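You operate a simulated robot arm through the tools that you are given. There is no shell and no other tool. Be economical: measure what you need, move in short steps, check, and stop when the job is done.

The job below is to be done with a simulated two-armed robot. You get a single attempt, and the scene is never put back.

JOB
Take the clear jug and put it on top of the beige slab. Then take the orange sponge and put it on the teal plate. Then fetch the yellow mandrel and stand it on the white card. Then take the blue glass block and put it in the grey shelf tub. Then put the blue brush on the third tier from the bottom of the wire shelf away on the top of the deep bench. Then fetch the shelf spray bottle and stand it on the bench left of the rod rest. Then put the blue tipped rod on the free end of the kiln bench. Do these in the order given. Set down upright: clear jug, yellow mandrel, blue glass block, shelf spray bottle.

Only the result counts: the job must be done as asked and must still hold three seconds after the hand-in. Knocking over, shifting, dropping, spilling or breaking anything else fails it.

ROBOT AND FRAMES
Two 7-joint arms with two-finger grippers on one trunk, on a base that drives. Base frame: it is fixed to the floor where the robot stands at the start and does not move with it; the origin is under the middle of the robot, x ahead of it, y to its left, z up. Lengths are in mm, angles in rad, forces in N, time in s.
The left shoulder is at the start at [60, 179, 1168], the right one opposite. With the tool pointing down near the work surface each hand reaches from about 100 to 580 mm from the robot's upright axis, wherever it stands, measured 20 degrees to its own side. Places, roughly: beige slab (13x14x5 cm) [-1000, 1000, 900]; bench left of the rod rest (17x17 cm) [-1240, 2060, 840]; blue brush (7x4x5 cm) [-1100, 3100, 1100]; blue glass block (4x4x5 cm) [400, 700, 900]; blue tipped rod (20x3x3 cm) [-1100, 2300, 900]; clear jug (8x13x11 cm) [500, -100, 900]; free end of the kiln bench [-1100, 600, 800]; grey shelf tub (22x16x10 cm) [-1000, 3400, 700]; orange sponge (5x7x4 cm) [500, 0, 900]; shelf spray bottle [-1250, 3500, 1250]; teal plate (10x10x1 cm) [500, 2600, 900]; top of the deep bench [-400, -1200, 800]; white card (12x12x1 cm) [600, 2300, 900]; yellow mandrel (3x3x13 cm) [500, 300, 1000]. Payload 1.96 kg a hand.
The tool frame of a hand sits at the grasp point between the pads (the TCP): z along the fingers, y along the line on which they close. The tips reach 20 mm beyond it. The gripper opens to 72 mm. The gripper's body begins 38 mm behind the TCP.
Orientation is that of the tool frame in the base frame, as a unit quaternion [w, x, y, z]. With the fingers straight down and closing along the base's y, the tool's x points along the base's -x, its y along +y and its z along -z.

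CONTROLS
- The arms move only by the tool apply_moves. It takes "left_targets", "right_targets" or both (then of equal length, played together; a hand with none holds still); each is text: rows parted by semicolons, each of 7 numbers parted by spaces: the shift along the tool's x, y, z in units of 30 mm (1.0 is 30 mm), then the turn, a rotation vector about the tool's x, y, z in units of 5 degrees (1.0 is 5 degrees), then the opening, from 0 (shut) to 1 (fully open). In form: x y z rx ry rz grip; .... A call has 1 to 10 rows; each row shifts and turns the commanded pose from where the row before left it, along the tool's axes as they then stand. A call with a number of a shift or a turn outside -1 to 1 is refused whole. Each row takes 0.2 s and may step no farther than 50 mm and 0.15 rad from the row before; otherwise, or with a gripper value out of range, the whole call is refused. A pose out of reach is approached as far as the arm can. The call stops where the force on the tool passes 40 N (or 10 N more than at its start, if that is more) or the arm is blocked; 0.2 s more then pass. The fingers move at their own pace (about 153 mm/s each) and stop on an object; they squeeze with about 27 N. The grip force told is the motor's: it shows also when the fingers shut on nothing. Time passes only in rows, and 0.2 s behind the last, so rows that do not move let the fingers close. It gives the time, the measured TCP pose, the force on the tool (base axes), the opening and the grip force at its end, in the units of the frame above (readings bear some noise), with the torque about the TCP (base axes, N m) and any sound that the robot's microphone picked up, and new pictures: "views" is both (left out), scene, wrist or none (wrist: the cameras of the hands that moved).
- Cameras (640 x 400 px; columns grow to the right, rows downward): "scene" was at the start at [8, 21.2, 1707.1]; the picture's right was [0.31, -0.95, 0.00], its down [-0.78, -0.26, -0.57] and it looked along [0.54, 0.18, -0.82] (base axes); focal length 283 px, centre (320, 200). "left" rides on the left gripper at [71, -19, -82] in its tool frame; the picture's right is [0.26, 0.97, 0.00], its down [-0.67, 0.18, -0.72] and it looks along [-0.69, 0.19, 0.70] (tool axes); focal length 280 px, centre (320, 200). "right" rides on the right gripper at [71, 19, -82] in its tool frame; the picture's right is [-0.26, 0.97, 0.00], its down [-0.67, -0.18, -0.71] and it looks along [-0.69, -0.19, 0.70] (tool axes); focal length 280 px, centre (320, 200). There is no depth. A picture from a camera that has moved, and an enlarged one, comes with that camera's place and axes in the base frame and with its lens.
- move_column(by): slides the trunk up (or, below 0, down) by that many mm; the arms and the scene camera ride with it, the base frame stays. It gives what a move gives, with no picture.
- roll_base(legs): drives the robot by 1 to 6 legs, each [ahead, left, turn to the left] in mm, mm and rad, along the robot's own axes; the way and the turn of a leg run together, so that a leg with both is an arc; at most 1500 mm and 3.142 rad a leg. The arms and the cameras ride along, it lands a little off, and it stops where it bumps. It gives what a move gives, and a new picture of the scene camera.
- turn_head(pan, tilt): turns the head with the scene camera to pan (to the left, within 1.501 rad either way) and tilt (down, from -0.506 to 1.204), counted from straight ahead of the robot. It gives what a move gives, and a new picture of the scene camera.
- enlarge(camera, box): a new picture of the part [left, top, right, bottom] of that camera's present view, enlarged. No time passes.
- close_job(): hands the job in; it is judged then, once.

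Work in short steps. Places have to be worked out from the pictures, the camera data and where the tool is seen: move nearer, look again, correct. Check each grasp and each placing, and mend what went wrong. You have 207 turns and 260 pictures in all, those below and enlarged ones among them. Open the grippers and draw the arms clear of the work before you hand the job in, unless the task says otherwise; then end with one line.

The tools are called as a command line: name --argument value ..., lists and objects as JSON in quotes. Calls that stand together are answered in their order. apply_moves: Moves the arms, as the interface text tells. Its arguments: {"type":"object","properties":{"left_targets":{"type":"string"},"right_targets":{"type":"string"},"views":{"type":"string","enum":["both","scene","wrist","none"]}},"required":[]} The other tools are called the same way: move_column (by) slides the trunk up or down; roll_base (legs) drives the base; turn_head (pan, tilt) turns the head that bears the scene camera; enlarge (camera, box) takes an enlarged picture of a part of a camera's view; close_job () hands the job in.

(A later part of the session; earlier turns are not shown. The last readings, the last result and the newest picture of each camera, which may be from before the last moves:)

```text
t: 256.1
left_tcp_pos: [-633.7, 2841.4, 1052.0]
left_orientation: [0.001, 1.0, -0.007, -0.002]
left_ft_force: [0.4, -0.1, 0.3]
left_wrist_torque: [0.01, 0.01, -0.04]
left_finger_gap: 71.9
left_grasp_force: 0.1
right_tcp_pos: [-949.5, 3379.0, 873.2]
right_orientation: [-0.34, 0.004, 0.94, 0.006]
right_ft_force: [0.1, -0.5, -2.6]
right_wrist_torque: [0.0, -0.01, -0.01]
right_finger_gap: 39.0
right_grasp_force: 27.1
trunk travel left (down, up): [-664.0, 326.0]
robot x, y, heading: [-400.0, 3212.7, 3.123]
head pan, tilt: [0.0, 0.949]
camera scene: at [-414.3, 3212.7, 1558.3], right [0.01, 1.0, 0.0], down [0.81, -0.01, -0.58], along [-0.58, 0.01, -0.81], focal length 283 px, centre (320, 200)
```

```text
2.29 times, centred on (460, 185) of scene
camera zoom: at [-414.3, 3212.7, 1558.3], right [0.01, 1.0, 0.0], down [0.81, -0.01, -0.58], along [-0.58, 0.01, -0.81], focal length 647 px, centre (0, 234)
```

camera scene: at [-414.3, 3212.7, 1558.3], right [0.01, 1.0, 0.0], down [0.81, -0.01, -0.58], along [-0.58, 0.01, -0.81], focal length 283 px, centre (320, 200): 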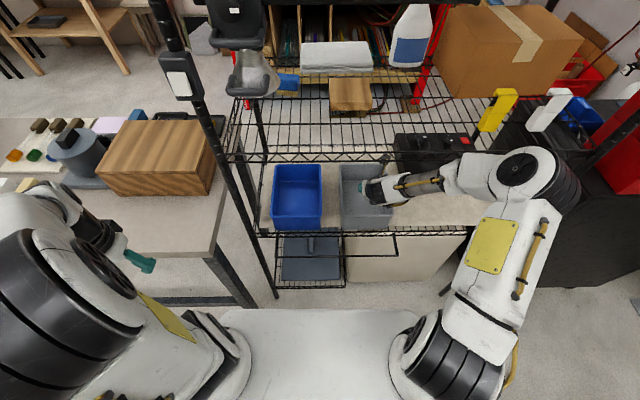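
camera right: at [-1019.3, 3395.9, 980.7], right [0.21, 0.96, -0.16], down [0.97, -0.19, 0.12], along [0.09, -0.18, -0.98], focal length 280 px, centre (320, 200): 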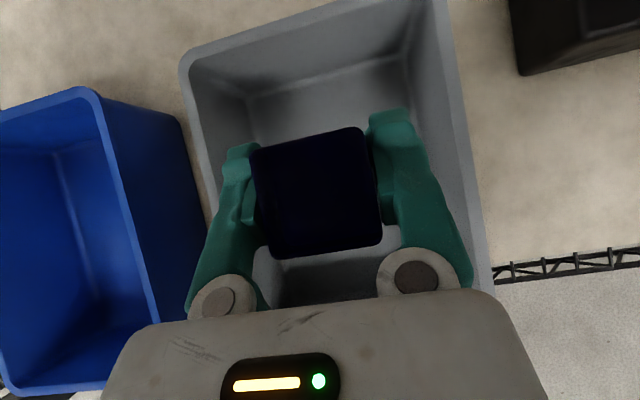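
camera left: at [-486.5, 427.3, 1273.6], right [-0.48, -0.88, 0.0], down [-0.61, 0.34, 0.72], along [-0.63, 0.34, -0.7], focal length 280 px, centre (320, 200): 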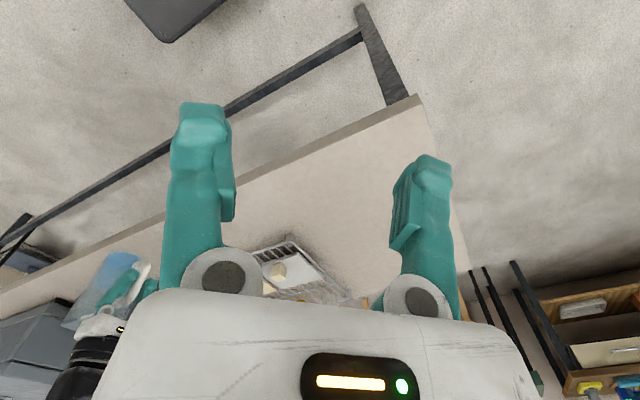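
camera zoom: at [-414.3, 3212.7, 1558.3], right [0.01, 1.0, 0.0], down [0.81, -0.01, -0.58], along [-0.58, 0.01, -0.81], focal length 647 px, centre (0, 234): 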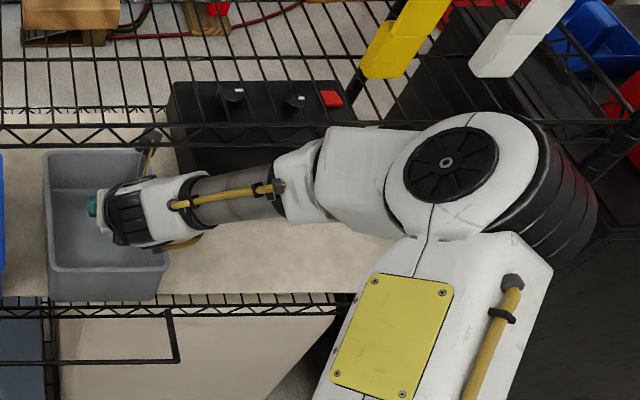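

The contact was most likely the wrist under tier 3's edge because the hand was too high, and nothing on the shelf appears to have moved. I'll descend here first, then slide in along the tool axis so that both the rim and the tier stay clear.

apply_moves --right_targets "-0.43 0 0.52 0 0 0 0;-0.43 0 0.52 0 0 0 0;-0.43 0 0.52 0 0 0 0;0 0 0 0 0 0 0" --views "both"

```text
t: 257.1
left_tcp_pos: [-633.5, 2842.9, 1051.0]
left_orientation: [0.001, 1.0, -0.007, -0.001]
left_ft_force: [0.6, 0.1, -0.1]
left_wrist_torque: [-0.02, 0.0, 0.02]
left_finger_gap: 72.0
left_grasp_force: 0.1
right_tcp_pos: [-950.1, 3380.8, 813.0]
right_orientation: [-0.34, 0.004, 0.94, 0.006]
right_ft_force: [0.2, -1.4, -1.3]
right_wrist_torque: [0.0, 0.03, -0.02]
right_finger_gap: 39.1
right_grasp_force: 26.9
trunk travel left (down, up): [-664.0, 326.0]
robot x, y, heading: [-403.3, 3212.6, 3.133]
head pan, tilt: [0.0, 0.949]
camera scene: at [-414.4, 3212.9, 1558.2], right [0.01, 1.0, 0.0], down [0.81, -0.01, -0.58], along [-0.58, 0.01, -0.81], focal length 283 px, centre (320, 200)
camera right: at [-950.9, 3396.6, 921.8], right [0.21, 0.96, -0.16], down [0.97, -0.2, 0.12], along [0.08, -0.18, -0.98], focal length 280 px, centre (320, 200)
```

scene: 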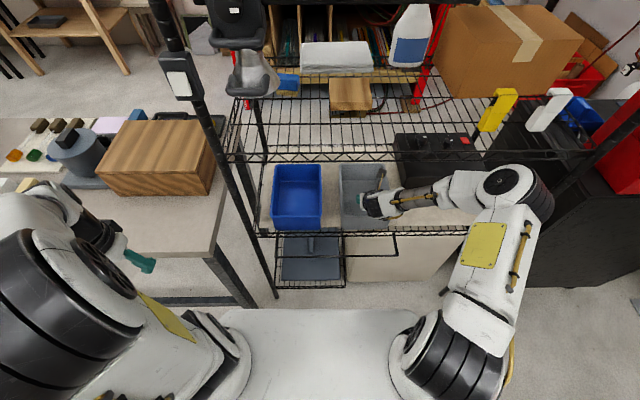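
right: 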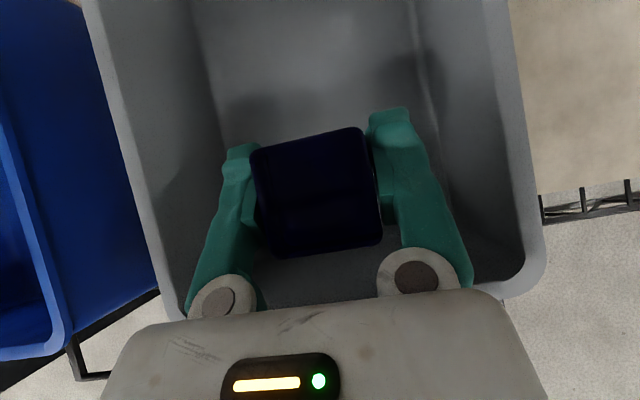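

Well centred. I'll slide in along the tool axis.

apply_moves --right_targets "0 0 0.6 0 0 0 0;0 0 0.6 0 0 0 0;0 0 0.6 0 0 0 0;0 0 0.5 0 0 0 0;0 0 0 0 0 0 0" --views "both"

```text
t: 258.3
left_tcp_pos: [-633.2, 2843.4, 1050.8]
left_orientation: [0.001, 1.0, -0.007, -0.001]
left_ft_force: [0.4, 0.6, -0.1]
left_wrist_torque: [0.01, 0.04, 0.01]
left_finger_gap: 72.1
left_grasp_force: 0.0
right_tcp_pos: [-996.6, 3381.5, 758.9]
right_orientation: [-0.34, 0.004, 0.94, 0.007]
right_ft_force: [0.4, -0.6, -2.9]
right_wrist_torque: [0.02, -0.01, -0.01]
right_finger_gap: 39.1
right_grasp_force: 27.0
trunk travel left (down, up): [-664.0, 326.0]
robot x, y, heading: [-402.5, 3213.6, 3.13]
head pan, tilt: [0.0, 0.949]
camera scene: at [-414.5, 3213.1, 1558.2], right [0.01, 1.0, 0.0], down [0.81, -0.01, -0.58], along [-0.58, 0.01, -0.81], focal length 283 px, centre (320, 200)
camera right: at [-996.2, 3398.6, 868.2], right [0.21, 0.96, -0.16], down [0.97, -0.2, 0.12], along [0.08, -0.18, -0.98], focal length 280 px, centre (320, 200)
```

scene: 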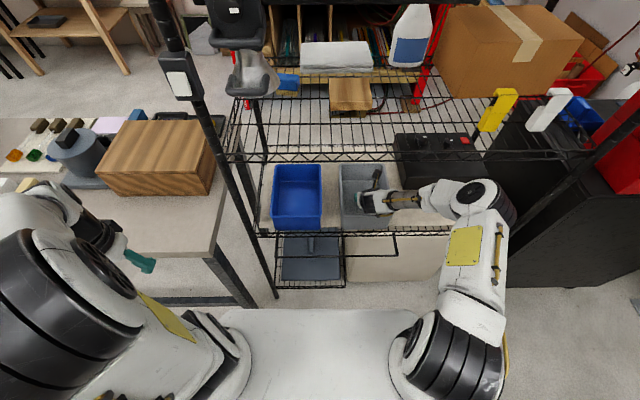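
right: 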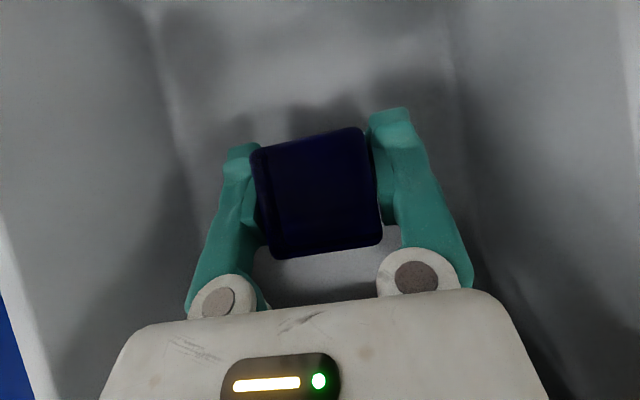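

apply_moves --right_targets "0 0 0.35 0 0 0 0;0 0 0.25 0 0 0 0;0 0 0 0 0 0 0" --views "none"

apply_moves --right_targets "-0.06 0 0.08 0 0 0 0;-0.06 0 0.08 0 0 0 0;0 0 0 0 0 0 0" --views "none"

```text
t: 259.1
left_tcp_pos: [-632.8, 2841.9, 1050.8]
left_orientation: [0.002, 1.0, -0.006, -0.001]
left_ft_force: [0.4, 0.1, -0.7]
left_wrist_torque: [0.0, 0.01, -0.01]
left_finger_gap: 71.9
left_grasp_force: 0.1
right_tcp_pos: [-1006.9, 3380.3, 745.6]
right_orientation: [-0.341, 0.004, 0.94, 0.007]
right_ft_force: [-0.6, 0.6, 9.7]
right_wrist_torque: [-0.19, -0.17, -0.01]
right_finger_gap: 39.1
right_grasp_force: 27.0
trunk travel left (down, up): [-664.0, 326.0]
robot x, y, heading: [-400.7, 3213.1, 3.131]
head pan, tilt: [0.0, 0.949]
```

```text
t: 259.9
left_tcp_pos: [-632.4, 2842.4, 1051.8]
left_orientation: [0.001, 1.0, -0.007, -0.002]
left_ft_force: [0.1, 0.7, 0.0]
left_wrist_torque: [0.03, 0.0, -0.02]
left_finger_gap: 72.1
left_grasp_force: 0.2
right_tcp_pos: [-1007.7, 3382.0, 742.0]
right_orientation: [-0.342, 0.004, 0.94, 0.006]
right_ft_force: [-2.8, 0.0, 18.2]
right_wrist_torque: [-0.09, 0.29, 0.08]
right_finger_gap: 39.2
right_grasp_force: 27.1
trunk travel left (down, up): [-664.0, 326.0]
robot x, y, heading: [-403.8, 3213.8, 3.129]
head pan, tilt: [0.0, 0.949]
```

The block is on the floor (I'm pressing about 20 N). I'll relieve that, then open a little and retreat along the tool axis.

apply_moves --right_targets "0.055 0 -0.07 0 0 0 0;0 0 0 0 0 0 0" --views "none"

apply_moves --right_targets "0 0 0 0 0 0 0.56;0 0 0 0 0 0 0.62;0 0 0 0 0 0 0.7;0 0 0 0 0 0 0.7" --views "wrist"

```text
t: 260.5
left_tcp_pos: [-632.8, 2841.5, 1050.3]
left_orientation: [0.001, 1.0, -0.007, -0.001]
left_ft_force: [1.1, -0.7, -0.1]
left_wrist_torque: [0.01, -0.01, -0.01]
left_finger_gap: 71.8
left_grasp_force: 0.1
right_tcp_pos: [-1007.0, 3382.2, 742.4]
right_orientation: [-0.34, 0.004, 0.941, 0.007]
right_ft_force: [-1.1, -0.6, 5.2]
right_wrist_torque: [-0.03, 0.16, -0.01]
right_finger_gap: 38.9
right_grasp_force: 26.5
trunk travel left (down, up): [-664.0, 326.0]
robot x, y, heading: [-405.2, 3213.6, 3.134]
head pan, tilt: [0.0, 0.949]
```

```text
t: 261.5
left_tcp_pos: [-633.7, 2840.9, 1050.8]
left_orientation: [0.001, 1.0, -0.008, 0.0]
left_ft_force: [-0.3, 0.2, 0.3]
left_wrist_torque: [-0.03, 0.03, -0.03]
left_finger_gap: 72.0
left_grasp_force: 0.0
right_tcp_pos: [-1007.5, 3383.1, 742.8]
right_orientation: [-0.341, 0.003, 0.94, 0.006]
right_ft_force: [-0.2, 0.2, -0.5]
right_wrist_torque: [0.03, -0.01, -0.01]
right_finger_gap: 50.1
right_grasp_force: 0.0
trunk travel left (down, up): [-664.0, 326.0]
robot x, y, heading: [-402.8, 3212.2, 3.131]
head pan, tilt: [0.0, 0.949]
camera right: at [-1008.4, 3399.1, 851.8], right [0.21, 0.96, -0.16], down [0.97, -0.2, 0.12], along [0.08, -0.18, -0.98], focal length 280 px, centre (320, 200)
```

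right: 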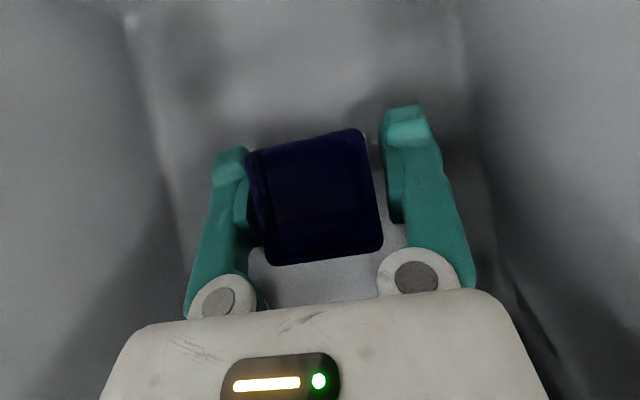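

Released upright. I'll retreat along the same path.

apply_moves --right_targets "0 -0.05 0 0 0 0 0.8;0 0 -0.5 0 0 0 0.8;0 0 -0.6 0 0 0 0.8;0 0 -0.6 0 0 0 0.8;0 0 -0.7 0 0 0 0.8;0 0 -0.7 0 0 0 0.8;0 0 -0.7 0 0 0 0.8" --views "both"

```text
t: 263.1
left_tcp_pos: [-633.1, 2841.4, 1049.9]
left_orientation: [0.0, 1.0, -0.008, -0.001]
left_ft_force: [0.7, 0.2, 0.3]
left_wrist_torque: [0.02, 0.04, 0.01]
left_finger_gap: 71.9
left_grasp_force: 0.1
right_tcp_pos: [-934.2, 3379.9, 831.5]
right_orientation: [-0.34, 0.004, 0.94, 0.006]
right_ft_force: [-0.5, 0.4, -0.1]
right_wrist_torque: [-0.01, 0.01, 0.01]
right_finger_gap: 57.6
right_grasp_force: 0.0
trunk travel left (down, up): [-664.0, 326.0]
robot x, y, heading: [-400.4, 3212.1, 3.133]
head pan, tilt: [0.0, 0.949]
camera scene: at [-413.7, 3213.0, 1558.2], right [0.01, 1.0, 0.0], down [0.81, -0.01, -0.58], along [-0.58, 0.01, -0.81], focal length 283 px, centre (320, 200)
camera right: at [-934.7, 3396.3, 940.9], right [0.21, 0.96, -0.16], down [0.97, -0.2, 0.12], along [0.08, -0.18, -0.98], focal length 280 px, centre (320, 200)
```

scene: 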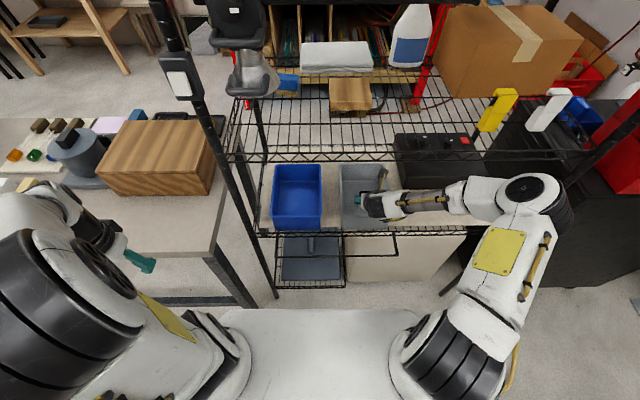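
right: 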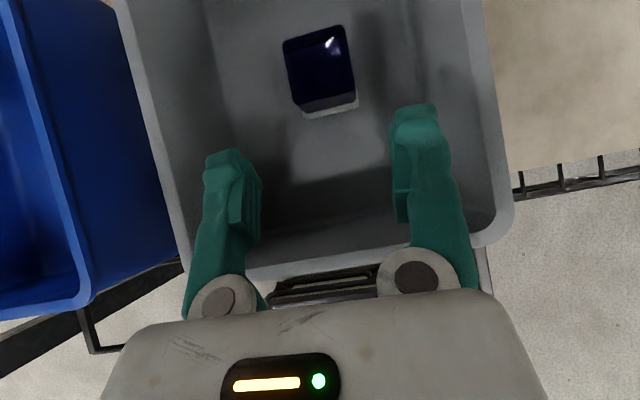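

The block stands upright in the tub. Next is the brush on tier 3. First I'll withdraw the arm and back off.

apply_moves --right_targets "-0.66 0 -0.55 0 0 0 0.8;-0.66 0 -0.55 0 0 0 0.8;-0.66 0 -0.55 0 0 0 1;-0.66 0 -0.55 0 0 0 1" --views "none"

roll_base --legs '[[-150, 0, 0]]'

turn_head --pan 0.1 --tilt 0.4

enlarge --camera "scene" --box '[190, 110, 430, 290]'

```text
t: 264.1
left_tcp_pos: [-632.5, 2843.3, 1051.8]
left_orientation: [0.002, 1.0, -0.007, -0.001]
left_ft_force: [-0.3, 0.3, -0.4]
left_wrist_torque: [-0.05, -0.02, 0.0]
left_finger_gap: 72.2
left_grasp_force: 0.1
right_tcp_pos: [-831.0, 3377.0, 830.0]
right_orientation: [-0.34, 0.004, 0.94, 0.007]
right_ft_force: [0.5, 0.9, -0.1]
right_wrist_torque: [0.0, -0.01, 0.02]
right_finger_gap: 71.9
right_grasp_force: 0.0
trunk travel left (down, up): [-664.0, 326.0]
robot x, y, heading: [-401.5, 3216.5, 3.126]
head pan, tilt: [0.0, 0.949]
```

```text
t: 265.5
left_tcp_pos: [-483.5, 2840.0, 1051.6]
left_orientation: [0.001, 1.0, -0.006, 0.0]
left_ft_force: [0.1, 0.2, 0.2]
left_wrist_torque: [0.01, -0.01, 0.02]
left_finger_gap: 71.9
left_grasp_force: 0.0
right_tcp_pos: [-683.5, 3374.5, 829.1]
right_orientation: [-0.34, 0.003, 0.94, 0.006]
right_ft_force: [0.1, -0.3, -0.3]
right_wrist_torque: [0.02, 0.03, -0.01]
right_finger_gap: 72.2
right_grasp_force: 0.2
trunk travel left (down, up): [-664.0, 326.0]
robot x, y, heading: [-255.8, 3213.2, 3.135]
head pan, tilt: [0.0, 0.949]
camera scene: at [-264.7, 3211.3, 1558.3], right [0.01, 1.0, 0.0], down [0.81, -0.01, -0.58], along [-0.58, 0.01, -0.81], focal length 283 px, centre (320, 200)
```

scene: 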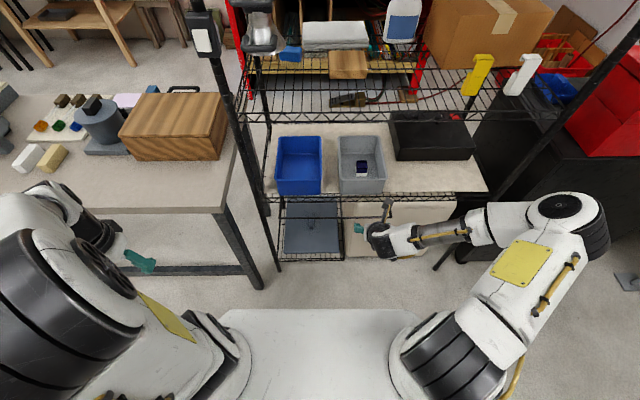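

```text
t: 266.5
left_tcp_pos: [-483.0, 2840.9, 1050.6]
left_orientation: [0.001, 1.0, -0.007, 0.0]
left_ft_force: [0.6, -0.5, -0.4]
left_wrist_torque: [0.01, 0.01, 0.0]
left_finger_gap: 72.0
left_grasp_force: 0.0
right_tcp_pos: [-684.1, 3373.9, 830.1]
right_orientation: [-0.341, 0.003, 0.94, 0.006]
right_ft_force: [-1.0, -0.2, -0.1]
right_wrist_torque: [-0.01, 0.01, 0.0]
right_finger_gap: 72.1
right_grasp_force: 0.1
trunk travel left (down, up): [-664.0, 326.0]
robot x, y, heading: [-251.9, 3210.7, 3.13]
head pan, tilt: [0.099, 0.4]
camera scene: at [-285.1, 3202.3, 1604.8], right [-0.09, 1.0, 0.0], down [0.39, 0.03, -0.92], along [-0.92, -0.08, -0.39], focal length 283 px, centre (320, 200)
```

scene: 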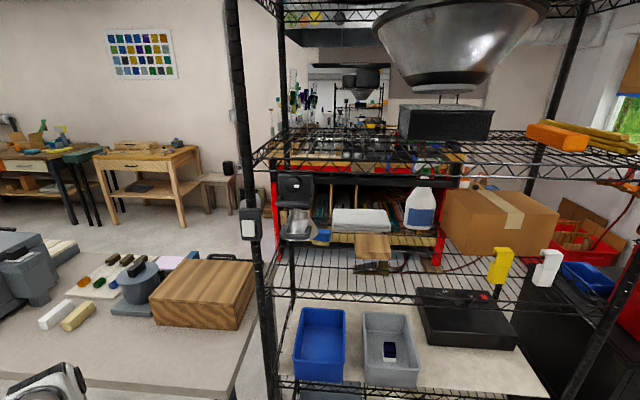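

```text
2.22 times, centred on (310, 200) of scene
camera zoom: at [-285.1, 3202.3, 1604.8], right [-0.09, 1.0, 0.0], down [0.39, 0.03, -0.92], along [-0.92, -0.08, -0.39], focal length 629 px, centre (342, 200)
```

zoom: 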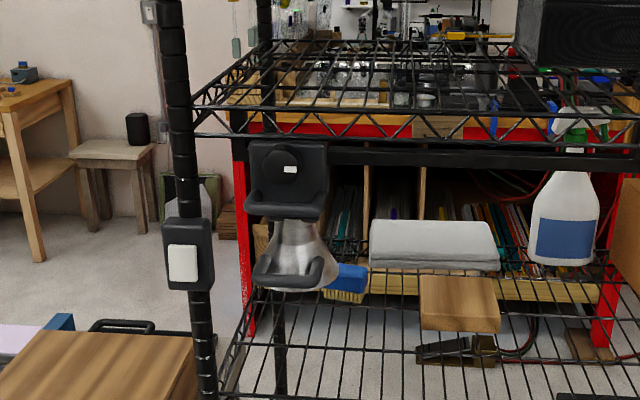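

The brush is near [-1140,3140], at roughly z 1108 on tier 3, behind a visor hung at the front left. I plan to come in from its right with the hand tilted 40° and closing along x. I'll rotate the right tool 90° about the vertical.

apply_moves --right_targets "0 0 0 0.8 0 -0.953 1;0 0 0 0.8 0 -0.953 1;0 0 0 0.8 0 -0.953 1;0 0 0 0.8 0 -0.953 1;0 0 0 0.8 0 -0.953 1;0 0 0 0.8 0 -0.953 1;0 0 0 0.8 0 -0.953 1;0 0 0 0.8 0 -0.953 1;0 0 0 0.8 0 -0.953 1;0 0 0 0.8 0 -0.953 1" --views "none"

apply_moves --right_targets "0 0 0 0.8 0 -0.953 1;0 0 0 0.8 0 -0.953 1;0 0 0 0.8 0 -0.953 1;0 0 0 0.8 0 -0.953 1;0 0 0 0.37 0 -0.44 1" --views "none"

move_column --by 100

```text
t: 268.7
left_tcp_pos: [-483.3, 2839.4, 1051.5]
left_orientation: [0.001, 1.0, -0.007, 0.0]
left_ft_force: [0.3, 0.3, 1.1]
left_wrist_torque: [0.02, 0.0, 0.0]
left_finger_gap: 71.9
left_grasp_force: 0.1
right_tcp_pos: [-684.3, 3374.7, 829.2]
right_orientation: [-0.29, -0.482, 0.809, -0.172]
right_ft_force: [0.4, -0.4, 0.2]
right_wrist_torque: [0.02, 0.0, 0.01]
right_finger_gap: 72.0
right_grasp_force: 0.0
trunk travel left (down, up): [-664.0, 326.0]
robot x, y, heading: [-251.8, 3211.8, 3.133]
head pan, tilt: [0.099, 0.4]
```

```text
t: 269.9
left_tcp_pos: [-483.4, 2840.1, 1051.3]
left_orientation: [0.001, 1.0, -0.007, -0.001]
left_ft_force: [0.6, 0.0, -0.6]
left_wrist_torque: [-0.04, -0.01, 0.06]
left_finger_gap: 71.8
left_grasp_force: 0.1
right_tcp_pos: [-684.2, 3376.0, 829.5]
right_orientation: [-0.239, -0.661, 0.67, -0.239]
right_ft_force: [0.4, 0.2, 0.0]
right_wrist_torque: [-0.01, -0.02, 0.02]
right_finger_gap: 72.2
right_grasp_force: 0.1
trunk travel left (down, up): [-664.0, 326.0]
robot x, y, heading: [-255.2, 3211.0, 3.132]
head pan, tilt: [0.099, 0.4]
```

```text
t: 271.2
left_tcp_pos: [-483.5, 2839.2, 1152.1]
left_orientation: [0.001, 1.0, -0.006, -0.001]
left_ft_force: [-0.5, 0.1, 0.2]
left_wrist_torque: [-0.02, 0.0, -0.01]
left_finger_gap: 72.1
left_grasp_force: 0.1
right_tcp_pos: [-683.9, 3374.7, 929.8]
right_orientation: [-0.24, -0.661, 0.67, -0.239]
right_ft_force: [-0.6, -0.1, 0.7]
right_wrist_torque: [-0.03, 0.02, 0.0]
right_finger_gap: 71.9
right_grasp_force: 0.0
trunk travel left (down, up): [-764.0, 226.0]
robot x, y, heading: [-254.5, 3210.5, 3.129]
head pan, tilt: [0.099, 0.4]
```

The orientation is as wanted. I'll raise the hand to z ≈1185 at y ≈3205 in front of the rack, and look.

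apply_moves --right_targets "0.98 0 -0.29 0 0 0 1;0.98 0 -0.29 0 0 0 1;0.98 0 -0.29 0 0 0 1;0.98 0 -0.29 0 0 0 1;0.98 0 -0.29 0 0 0 1;0.98 0 -0.29 0 0 0 1;0.98 0 -0.29 0 0 0 1;0.98 0 -0.29 0 0 0 1;0.98 0 -0.29 0 0 0 1;0.98 0 -0.29 0 0 0 1" --views "both"

```text
t: 273.4
left_tcp_pos: [-483.7, 2839.6, 1150.8]
left_orientation: [0.001, 1.0, -0.006, -0.001]
left_ft_force: [-0.3, 0.0, -0.2]
left_wrist_torque: [0.01, 0.04, 0.01]
left_finger_gap: 72.0
left_grasp_force: 0.1
right_tcp_pos: [-688.3, 3201.5, 1183.4]
right_orientation: [-0.238, -0.661, 0.67, -0.239]
right_ft_force: [-0.3, 0.1, -0.6]
right_wrist_torque: [0.04, 0.01, -0.04]
right_finger_gap: 72.2
right_grasp_force: 0.1
trunk travel left (down, up): [-764.0, 226.0]
robot x, y, heading: [-254.3, 3212.0, 3.131]
head pan, tilt: [0.099, 0.4]
camera scene: at [-284.6, 3201.3, 1704.9], right [-0.09, 1.0, 0.0], down [0.39, 0.03, -0.92], along [-0.92, -0.08, -0.39], focal length 283 px, centre (320, 200)
camera right: at [-706.3, 3197.9, 1292.8], right [-0.96, 0.21, -0.17], down [0.19, 0.97, 0.12], along [0.19, 0.09, -0.98], focal length 280 px, centre (320, 200)
```

scene: 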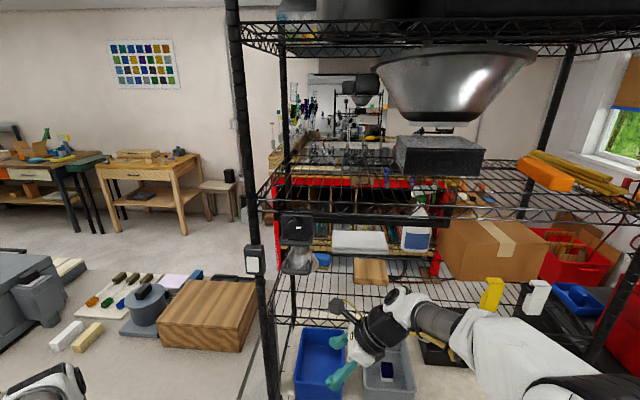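
right: 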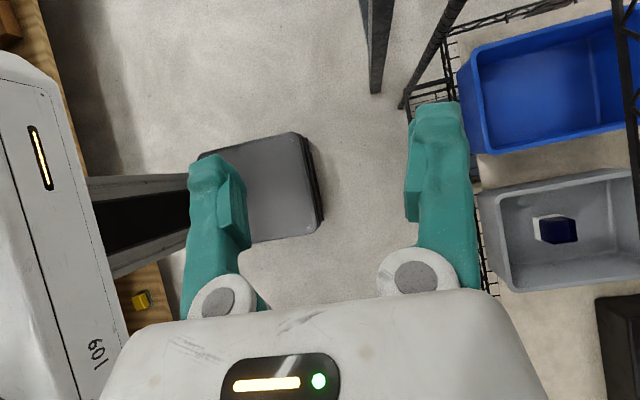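

The brush route: shift to y≈3225, z≈1155 to clear the hanging visor, drive partly in, then extend. I'll do the first part.

apply_moves --right_targets "-0.6 0 0.1 0 0 0 1;-0.6 0 0.1 0 0 0 1" --views "none"

roll_base --legs '[[140, 0, 0]]'

apply_moves --right_targets "0 0.9 0 0 0 0 1;0 0.9 0 0 0 0 1;0 0.9 0 0 0 0 1;0 0.9 0 0 0 0 1;0 0.9 0 0 0 0 1" --views "both"

```text
t: 274.0
left_tcp_pos: [-484.5, 2839.6, 1150.9]
left_orientation: [0.001, 1.0, -0.006, -0.001]
left_ft_force: [0.2, 0.5, 0.8]
left_wrist_torque: [0.04, 0.0, -0.04]
left_finger_gap: 71.8
left_grasp_force: 0.0
right_tcp_pos: [-687.1, 3226.1, 1155.5]
right_orientation: [-0.24, -0.661, 0.67, -0.239]
right_ft_force: [-0.6, -0.4, 0.1]
right_wrist_torque: [-0.01, 0.0, 0.02]
right_finger_gap: 72.0
right_grasp_force: 0.1
trunk travel left (down, up): [-764.0, 226.0]
robot x, y, heading: [-253.4, 3210.9, 3.125]
head pan, tilt: [0.099, 0.4]
```

```text
t: 275.4
left_tcp_pos: [-625.7, 2841.5, 1151.7]
left_orientation: [0.001, 1.0, -0.006, -0.001]
left_ft_force: [0.3, -0.1, -1.4]
left_wrist_torque: [0.01, 0.03, -0.01]
left_finger_gap: 72.0
left_grasp_force: 0.0
right_tcp_pos: [-829.1, 3228.3, 1157.1]
right_orientation: [-0.239, -0.662, 0.67, -0.238]
right_ft_force: [0.0, 0.0, -0.5]
right_wrist_torque: [0.02, -0.04, -0.01]
right_finger_gap: 72.3
right_grasp_force: 0.1
trunk travel left (down, up): [-764.0, 226.0]
robot x, y, heading: [-394.7, 3215.8, 3.128]
head pan, tilt: [0.099, 0.4]
camera scene: at [-425.7, 3203.8, 1704.9], right [-0.09, 1.0, 0.0], down [0.39, 0.03, -0.92], along [-0.92, -0.08, -0.39], focal length 283 px, centre (320, 200)
```

scene: 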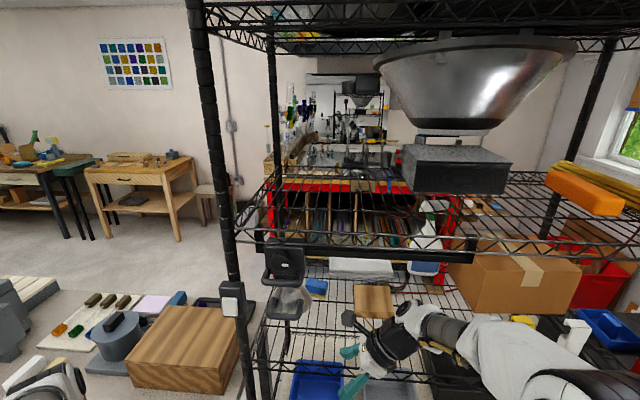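

```text
t: 276.6
left_tcp_pos: [-626.5, 2840.6, 1151.1]
left_orientation: [0.001, 1.0, -0.006, -0.001]
left_ft_force: [-0.3, -0.2, -0.2]
left_wrist_torque: [0.02, 0.01, 0.0]
left_finger_gap: 72.2
left_grasp_force: 0.1
right_tcp_pos: [-920.1, 3229.2, 1155.1]
right_orientation: [-0.24, -0.661, 0.671, -0.238]
right_ft_force: [0.8, -0.6, 0.9]
right_wrist_torque: [0.02, 0.02, 0.0]
right_finger_gap: 71.8
right_grasp_force: 0.0
right hand out of reach, approached as far as the arm can: row 4, 5
trunk travel left (down, up): [-764.0, 226.0]
robot x, y, heading: [-397.0, 3216.0, 3.129]
head pan, tilt: [0.099, 0.4]
camera scene: at [-427.0, 3203.1, 1704.9], right [-0.09, 1.0, 0.0], down [0.39, 0.03, -0.92], along [-0.92, -0.08, -0.39], focal length 283 px, centre (320, 200)
camera right: at [-937.4, 3224.9, 1265.0], right [-0.96, 0.21, -0.17], down [0.2, 0.97, 0.12], along [0.19, 0.09, -0.98], focal length 280 px, centre (320, 200)
```

scene: 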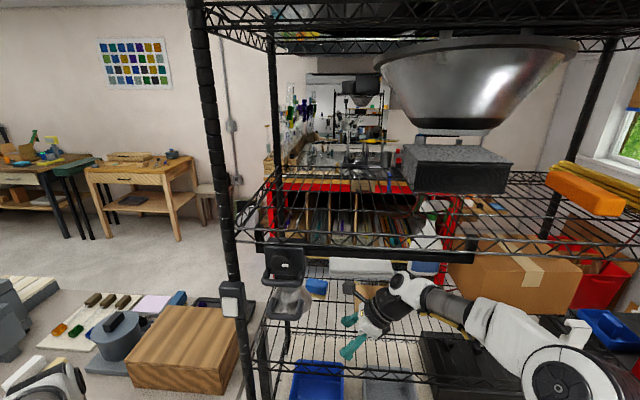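
right: 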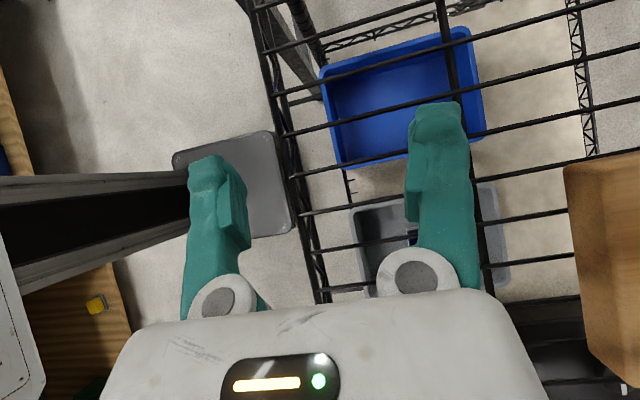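

With this tilt alone the reach stops about 100 mm short and the elbow swings wide. I'll blend the tilt, 25° sideways and 25° forward, so the wrist stays nearer the robot, and then test the reach.

apply_moves --right_targets "0 0 0 0 -1 0 1;0 0 0 0 -1 0 1;0 0 0 0 -1 0 1;0 0 0 -1 0 0 1;0 0 0 -1 0 0 1;0 0 0 -1 0 0 1;0 0 0 -1 0 0 1;0 0 0 -1 0 0 1" --views "none"

apply_moves --right_targets "0 0.8 0.37 0 0 0 1;0 0.8 0.37 0 0 0 1;0 0.8 0.37 0 0 0 1;0 0.8 0.37 0 0 0 1" --views "both"

```text
t: 278.4
left_tcp_pos: [-626.4, 2841.5, 1150.0]
left_orientation: [0.0, 1.0, -0.007, -0.001]
left_ft_force: [0.8, -0.1, -0.3]
left_wrist_torque: [0.0, 0.01, 0.03]
left_finger_gap: 72.0
left_grasp_force: 0.0
right_tcp_pos: [-920.7, 3230.0, 1156.7]
right_orientation: [-0.377, -0.593, 0.706, -0.087]
right_ft_force: [0.2, -0.4, -0.3]
right_wrist_torque: [0.02, 0.0, -0.01]
right_finger_gap: 72.3
right_grasp_force: 0.0
right hand out of reach, approached as far as the arm can: row 1, 2, 3
trunk travel left (down, up): [-764.0, 226.0]
robot x, y, heading: [-394.4, 3215.6, 3.128]
head pan, tilt: [0.099, 0.4]
```

```text
t: 279.4
left_tcp_pos: [-628.8, 2840.4, 1150.2]
left_orientation: [0.0, 1.0, -0.006, 0.0]
left_ft_force: [-0.5, -0.6, -0.2]
left_wrist_torque: [0.02, -0.01, -0.02]
left_finger_gap: 72.0
left_grasp_force: 0.0
right_tcp_pos: [-1027.7, 3230.6, 1155.7]
right_orientation: [-0.376, -0.594, 0.706, -0.088]
right_ft_force: [-0.4, -0.7, -0.1]
right_wrist_torque: [0.0, -0.05, 0.04]
right_finger_gap: 71.9
right_grasp_force: 0.0
trunk travel left (down, up): [-764.0, 226.0]
robot x, y, heading: [-393.1, 3213.7, 3.13]
head pan, tilt: [0.099, 0.4]
camera scene: at [-429.2, 3203.5, 1704.8], right [-0.09, 1.0, 0.0], down [0.39, 0.03, -0.92], along [-0.92, -0.08, -0.39], focal length 283 px, centre (320, 200)
camera right: at [-1009.9, 3226.7, 1264.5], right [-0.87, 0.47, 0.14], down [0.48, 0.88, 0.01], along [-0.12, 0.08, -0.99], focal length 280 px, centre (320, 200)
```

scene: 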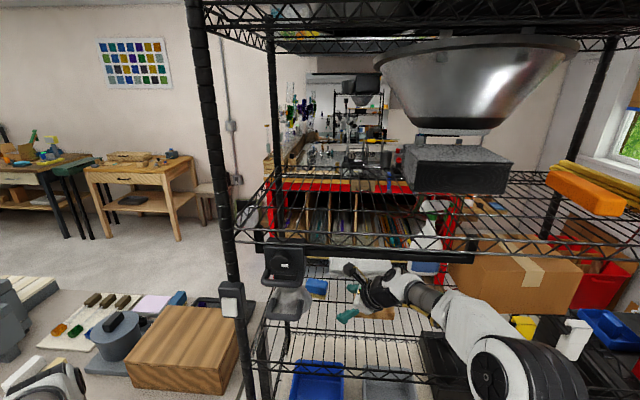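
right: 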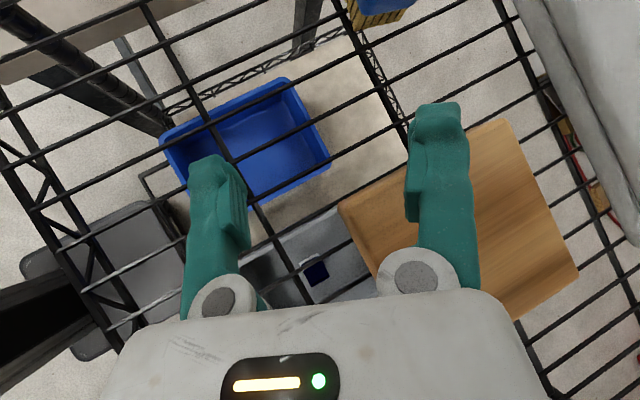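

The blend reaches well and the brush end is visible near [-1113,3160]. I'll move closer, forward and left, at the same height.

apply_moves --right_targets "0.42 0.5 0.55 0 0 0 1;0.42 0.5 0.55 0 0 0 1;0.42 0.5 0.55 0 0 0 1;0 0 0 0 0 0 1" --views "both"

```text
t: 280.4
left_tcp_pos: [-626.5, 2841.0, 1152.0]
left_orientation: [0.001, 1.0, -0.007, -0.001]
left_ft_force: [0.2, -0.6, -0.7]
left_wrist_torque: [0.02, 0.01, 0.03]
left_finger_gap: 72.0
left_grasp_force: 0.1
right_tcp_pos: [-1088.4, 3186.2, 1160.0]
right_orientation: [-0.376, -0.594, 0.706, -0.088]
right_ft_force: [0.4, -0.5, 0.5]
right_wrist_torque: [-0.02, 0.01, -0.02]
right_finger_gap: 72.1
right_grasp_force: 0.1
trunk travel left (down, up): [-764.0, 226.0]
robot x, y, heading: [-396.3, 3214.5, 3.129]
head pan, tilt: [0.099, 0.4]
camera scene: at [-427.2, 3204.1, 1704.9], right [-0.09, 1.0, 0.0], down [0.39, 0.03, -0.92], along [-0.92, -0.08, -0.39], focal length 283 px, centre (320, 200)
camera right: at [-1069.8, 3182.2, 1269.4], right [-0.87, 0.47, 0.14], down [0.48, 0.88, 0.01], along [-0.12, 0.08, -0.99], focal length 280 px, centre (320, 200)
```

scene: 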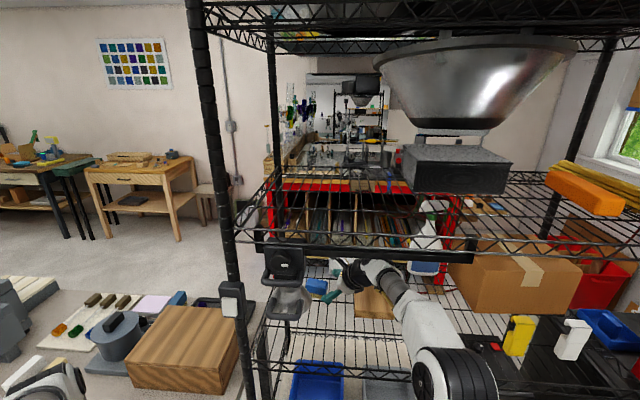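
right: 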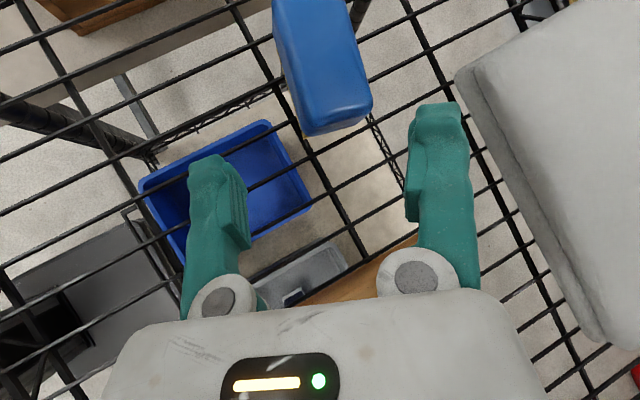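

The brush lies yawed about 14°, nicely matching the jaws, with its centre near [-1121,3131]. I'll move above it.

apply_moves --right_targets "0.78 0.3 0.6 0 0 0 0.88;0.78 0.3 0.6 0 0 0 0.88;0 0 0 0 0 0 0.88" --views "both"

```text
t: 281.1
left_tcp_pos: [-625.6, 2841.6, 1151.6]
left_orientation: [0.001, 1.0, -0.006, -0.001]
left_ft_force: [-0.2, -0.5, -0.3]
left_wrist_torque: [0.0, -0.03, -0.02]
left_finger_gap: 72.0
left_grasp_force: 0.0
right_tcp_pos: [-1099.9, 3149.8, 1157.1]
right_orientation: [-0.377, -0.593, 0.706, -0.088]
right_ft_force: [-0.2, 0.6, 1.4]
right_wrist_torque: [0.0, -0.04, -0.04]
right_finger_gap: 63.4
right_grasp_force: 0.0
right hand out of reach, approached as far as the arm can: row 1, 2
trunk travel left (down, up): [-764.0, 226.0]
robot x, y, heading: [-398.7, 3213.8, 3.132]
head pan, tilt: [0.099, 0.4]
camera scene: at [-427.4, 3204.4, 1704.9], right [-0.09, 1.0, 0.0], down [0.39, 0.03, -0.92], along [-0.92, -0.08, -0.39], focal length 283 px, centre (320, 200)
camera right: at [-1080.8, 3145.7, 1267.3], right [-0.87, 0.47, 0.14], down [0.48, 0.88, 0.01], along [-0.12, 0.08, -0.99], focal length 280 px, centre (320, 200)
```

scene: 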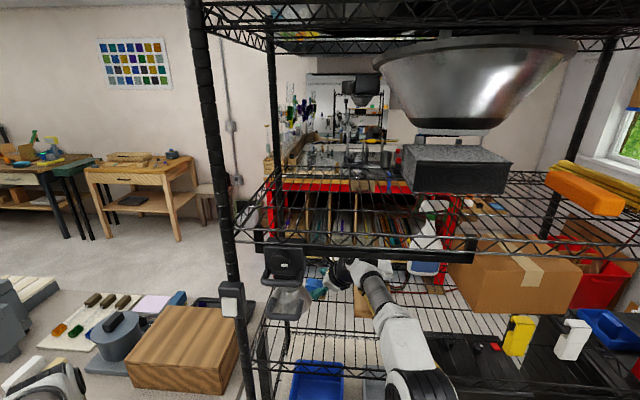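
right: 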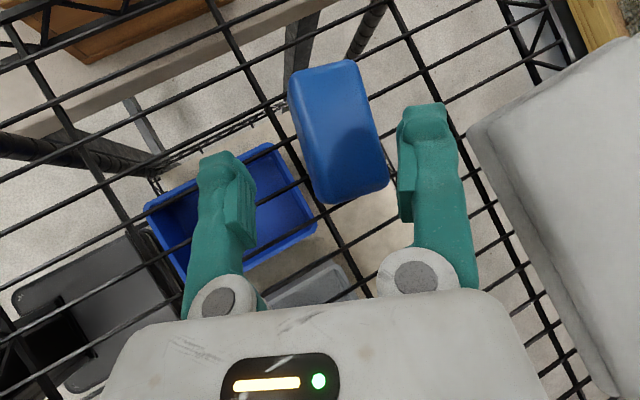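

The brush is centred near [-1125,3129]. The arm is at its limit, so I'll creep the base 40 mm forward, then fine-adjust.

roll_base --legs '[[40, 0, 0]]'

apply_moves --right_targets "0.25 -0.3 -0.05 0 0 0 0.88;0.25 -0.3 -0.05 0 0 0 0.88;0 0 0 0 0 0 0.88" --views "wrist"

```text
t: 282.0
left_tcp_pos: [-662.9, 2841.9, 1151.5]
left_orientation: [0.001, 1.0, -0.006, -0.002]
left_ft_force: [0.2, 1.0, 0.7]
left_wrist_torque: [-0.01, 0.03, -0.03]
left_finger_gap: 72.0
left_grasp_force: 0.1
right_tcp_pos: [-1135.4, 3149.5, 1161.7]
right_orientation: [-0.378, -0.594, 0.705, -0.087]
right_ft_force: [0.2, -0.5, 0.7]
right_wrist_torque: [0.01, 0.01, -0.01]
right_finger_gap: 63.3
right_grasp_force: 0.1
trunk travel left (down, up): [-764.0, 226.0]
robot x, y, heading: [-433.6, 3217.0, 3.131]
head pan, tilt: [0.099, 0.4]
camera scene: at [-462.6, 3204.1, 1705.0], right [-0.09, 1.0, 0.0], down [0.39, 0.03, -0.92], along [-0.92, -0.08, -0.39], focal length 283 px, centre (320, 200)
```

scene: 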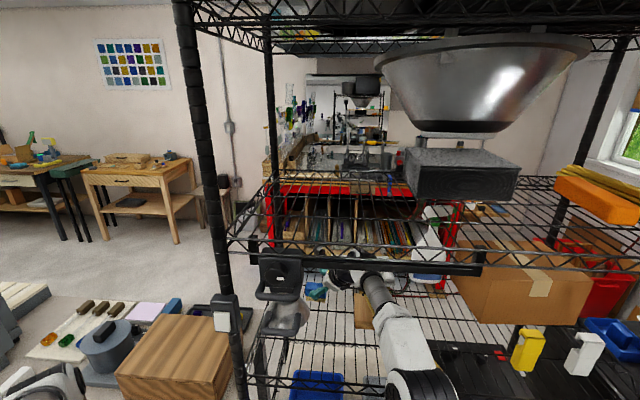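

```text
t: 282.8
left_tcp_pos: [-667.0, 2842.4, 1150.9]
left_orientation: [0.002, 1.0, -0.006, 0.0]
left_ft_force: [-0.1, -0.8, 0.2]
left_wrist_torque: [0.02, -0.01, 0.01]
left_finger_gap: 72.0
left_grasp_force: 0.1
right_tcp_pos: [-1123.4, 3135.0, 1162.4]
right_orientation: [-0.376, -0.593, 0.706, -0.088]
right_ft_force: [0.3, 0.5, -0.5]
right_wrist_torque: [0.02, 0.0, 0.03]
right_finger_gap: 63.4
right_grasp_force: 0.1
trunk travel left (down, up): [-764.0, 226.0]
robot x, y, heading: [-437.1, 3216.2, 3.132]
head pan, tilt: [0.099, 0.4]
camera right: at [-1104.9, 3131.1, 1272.4], right [-0.87, 0.47, 0.14], down [0.48, 0.88, 0.01], along [-0.12, 0.08, -0.99], focal length 280 px, centre (320, 200)
```

right: 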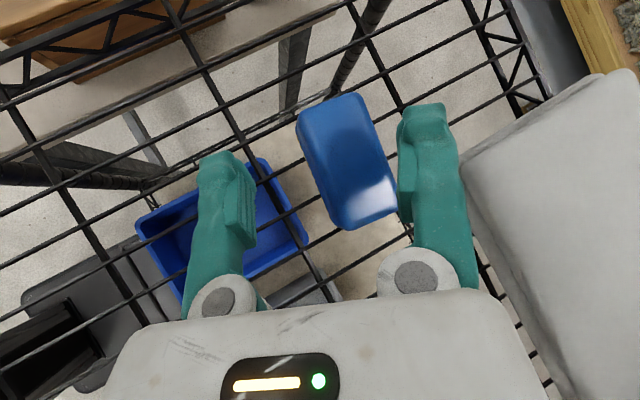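

My front finger nudged the brush slightly deeper; it is now near [-1145,3131]. I'll rise a little, move over it with a narrower opening, and look again.

apply_moves --right_targets "0.3 0.15 -0.3 0 0 0 0.88;0.04 0.5 0.33 0 0 0 0.8;0 0 0 0 0 0 0.8" --views "wrist"

```text
t: 283.6
left_tcp_pos: [-664.9, 2842.3, 1151.2]
left_orientation: [0.001, 1.0, -0.005, 0.0]
left_ft_force: [0.6, -0.1, 0.9]
left_wrist_torque: [0.02, 0.03, -0.04]
left_finger_gap: 72.1
left_grasp_force: 0.0
right_tcp_pos: [-1130.1, 3132.4, 1177.1]
right_orientation: [-0.377, -0.594, 0.706, -0.087]
right_ft_force: [0.5, -0.1, 0.5]
right_wrist_torque: [0.02, -0.02, -0.02]
right_finger_gap: 57.4
right_grasp_force: 0.1
right hand out of reach, approached as far as the arm can: row 2
trunk travel left (down, up): [-764.0, 226.0]
robot x, y, heading: [-436.9, 3215.2, 3.127]
head pan, tilt: [0.099, 0.4]
camera right: at [-1111.5, 3128.5, 1286.8], right [-0.87, 0.47, 0.15], down [0.48, 0.88, 0.01], along [-0.12, 0.08, -0.99], focal length 280 px, centre (320, 200)
```

right: 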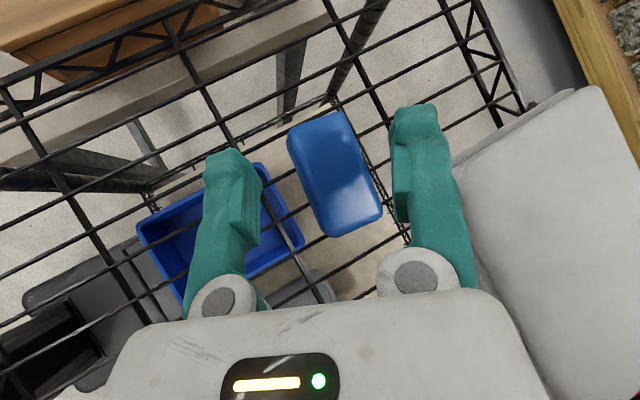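

I need about 17 mm more forward, so I'll creep the base and then descend.

roll_base --legs '[[20, 0, 0]]'

apply_moves --right_targets "-0.2 -0.1 0.22 0 0 0 0.8;0 0 0 0 0 0 0.8" --views "wrist"

```text
t: 284.4
left_tcp_pos: [-682.7, 2841.8, 1151.3]
left_orientation: [0.001, 1.0, -0.006, -0.002]
left_ft_force: [0.2, 0.1, -0.2]
left_wrist_torque: [0.0, 0.05, 0.02]
left_finger_gap: 71.9
left_grasp_force: 0.0
right_tcp_pos: [-1148.0, 3132.2, 1178.7]
right_orientation: [-0.377, -0.594, 0.705, -0.088]
right_ft_force: [0.7, 0.5, 0.4]
right_wrist_torque: [0.01, 0.03, -0.05]
right_finger_gap: 57.5
right_grasp_force: 0.0
trunk travel left (down, up): [-764.0, 226.0]
robot x, y, heading: [-455.0, 3214.9, 3.13]
head pan, tilt: [0.099, 0.4]
camera scene: at [-482.0, 3204.4, 1705.0], right [-0.09, 1.0, 0.0], down [0.38, 0.03, -0.92], along [-0.92, -0.08, -0.39], focal length 283 px, centre (320, 200)
```

scene: 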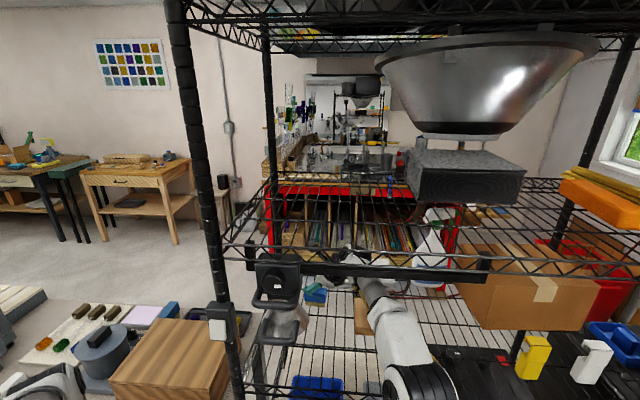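

```text
t: 285.0
left_tcp_pos: [-684.8, 2842.8, 1151.3]
left_orientation: [0.001, 1.0, -0.004, -0.001]
left_ft_force: [-0.1, 0.2, 0.3]
left_wrist_torque: [0.07, 0.04, 0.01]
left_finger_gap: 71.9
left_grasp_force: 0.1
right_tcp_pos: [-1149.3, 3132.5, 1166.3]
right_orientation: [-0.377, -0.594, 0.706, -0.088]
right_ft_force: [-0.1, -0.3, 0.1]
right_wrist_torque: [0.0, -0.02, 0.0]
right_finger_gap: 57.4
right_grasp_force: 0.0
trunk travel left (down, up): [-764.0, 226.0]
robot x, y, heading: [-455.0, 3214.1, 3.131]
head pan, tilt: [0.099, 0.4]
camera right: at [-1131.7, 3128.9, 1276.5], right [-0.87, 0.47, 0.15], down [0.48, 0.88, 0.01], along [-0.12, 0.08, -0.99], focal length 280 px, centre (320, 200)
```

right: 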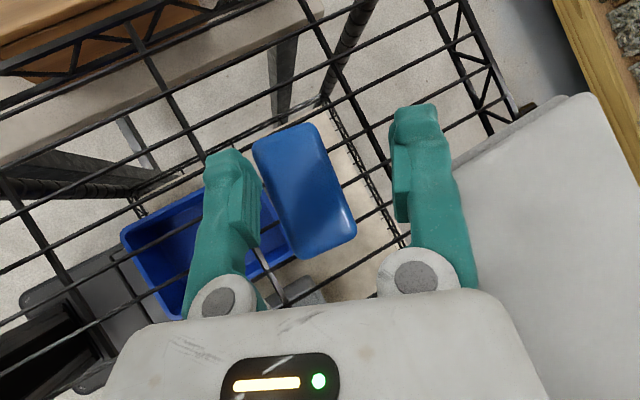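

The brush is between the jaws. I'll open to 68 mm, descend to z ≈1120 in steps, and check.

apply_moves --right_targets "0 -0.1 0 0 0 0 0.95;-0.33 -0.16 0.36 0 0 0 0.95;-0.33 -0.16 0.36 0 0 0 0.95;-0.28 -0.14 0.3 0 0 0 0.95;0 0 0 0 0 0 0.95" --views "wrist"

```text
t: 286.2
left_tcp_pos: [-686.0, 2842.0, 1150.5]
left_orientation: [0.001, 1.0, -0.006, -0.001]
left_ft_force: [0.3, 0.3, -0.5]
left_wrist_torque: [0.0, 0.0, -0.01]
left_finger_gap: 71.8
left_grasp_force: 0.1
right_tcp_pos: [-1149.3, 3130.0, 1123.0]
right_orientation: [-0.377, -0.594, 0.705, -0.088]
right_ft_force: [0.7, 0.1, -0.7]
right_wrist_torque: [0.0, 0.03, 0.0]
right_finger_gap: 68.3
right_grasp_force: 0.1
trunk travel left (down, up): [-764.0, 226.0]
robot x, y, heading: [-452.3, 3215.3, 3.133]
head pan, tilt: [0.099, 0.4]
camera right: at [-1130.4, 3126.7, 1232.2], right [-0.87, 0.47, 0.15], down [0.48, 0.88, 0.01], along [-0.12, 0.08, -0.99], focal length 280 px, centre (320, 200)
```

right: 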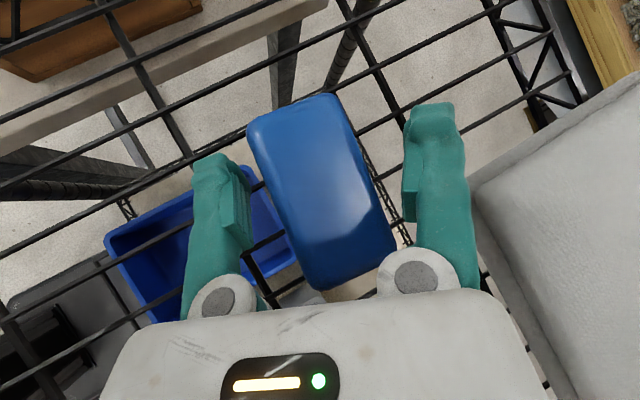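

The brush top seems near z 1113, so I'll go 10 mm lower and close.

apply_moves --right_targets "-0.12 -0.06 0.13 0 0 0 0.95;-0.11 -0.06 0.12 0 0 0 0.95;0 0 0 0 0 0 0.95" --views "none"

apply_moves --right_targets "0 0 0 0 0 0 0.75;0 0 0 0 0 0 0.6;0 0 0 0 0 0 0.3;0 0 0 0 0 0 0;0 0 0 0 0 0 0" --views "wrist"

```text
t: 287.1
left_tcp_pos: [-683.7, 2843.2, 1151.6]
left_orientation: [0.002, 1.0, -0.007, -0.001]
left_ft_force: [-0.8, -0.4, 0.4]
left_wrist_torque: [-0.03, 0.01, -0.02]
left_finger_gap: 71.7
left_grasp_force: 0.1
right_tcp_pos: [-1147.3, 3131.2, 1121.8]
right_orientation: [-0.386, -0.591, 0.703, -0.087]
right_ft_force: [1.5, -0.3, 16.0]
right_wrist_torque: [-0.23, -0.59, 0.24]
right_finger_gap: 70.0
right_grasp_force: 1.3
trunk travel left (down, up): [-764.0, 226.0]
robot x, y, heading: [-455.6, 3213.5, 3.128]
head pan, tilt: [0.099, 0.4]
stopped in row 3 (right hand): the force on the tool passed its limit at 42 N (the readings are from after the stop); the commanded pose is now the measured one
```

```text
t: 288.3
left_tcp_pos: [-686.0, 2842.6, 1152.1]
left_orientation: [0.0, 1.0, -0.005, -0.001]
left_ft_force: [0.0, -0.4, 0.8]
left_wrist_torque: [0.02, 0.0, -0.04]
left_finger_gap: 71.8
left_grasp_force: 0.0
right_tcp_pos: [-1149.8, 3130.8, 1117.7]
right_orientation: [-0.382, -0.592, 0.704, -0.086]
right_ft_force: [0.8, -0.1, 0.9]
right_wrist_torque: [0.06, -0.05, -0.03]
right_finger_gap: 35.1
right_grasp_force: 27.0
trunk travel left (down, up): [-764.0, 226.0]
robot x, y, heading: [-455.1, 3213.3, 3.131]
head pan, tilt: [0.099, 0.4]
camera right: at [-1130.3, 3127.5, 1226.5], right [-0.87, 0.47, 0.15], down [0.48, 0.88, 0.0], along [-0.13, 0.08, -0.99], focal length 280 px, centre (320, 200)
```

right: 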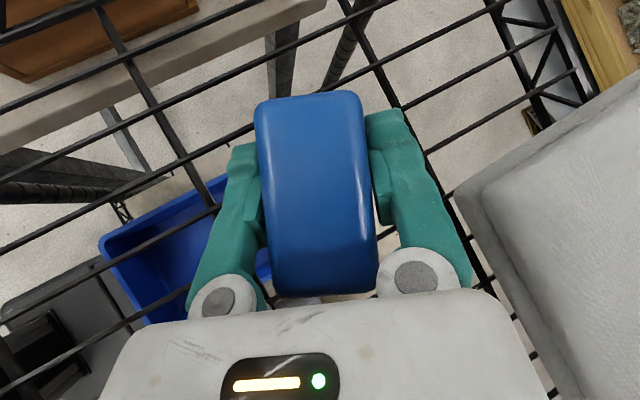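

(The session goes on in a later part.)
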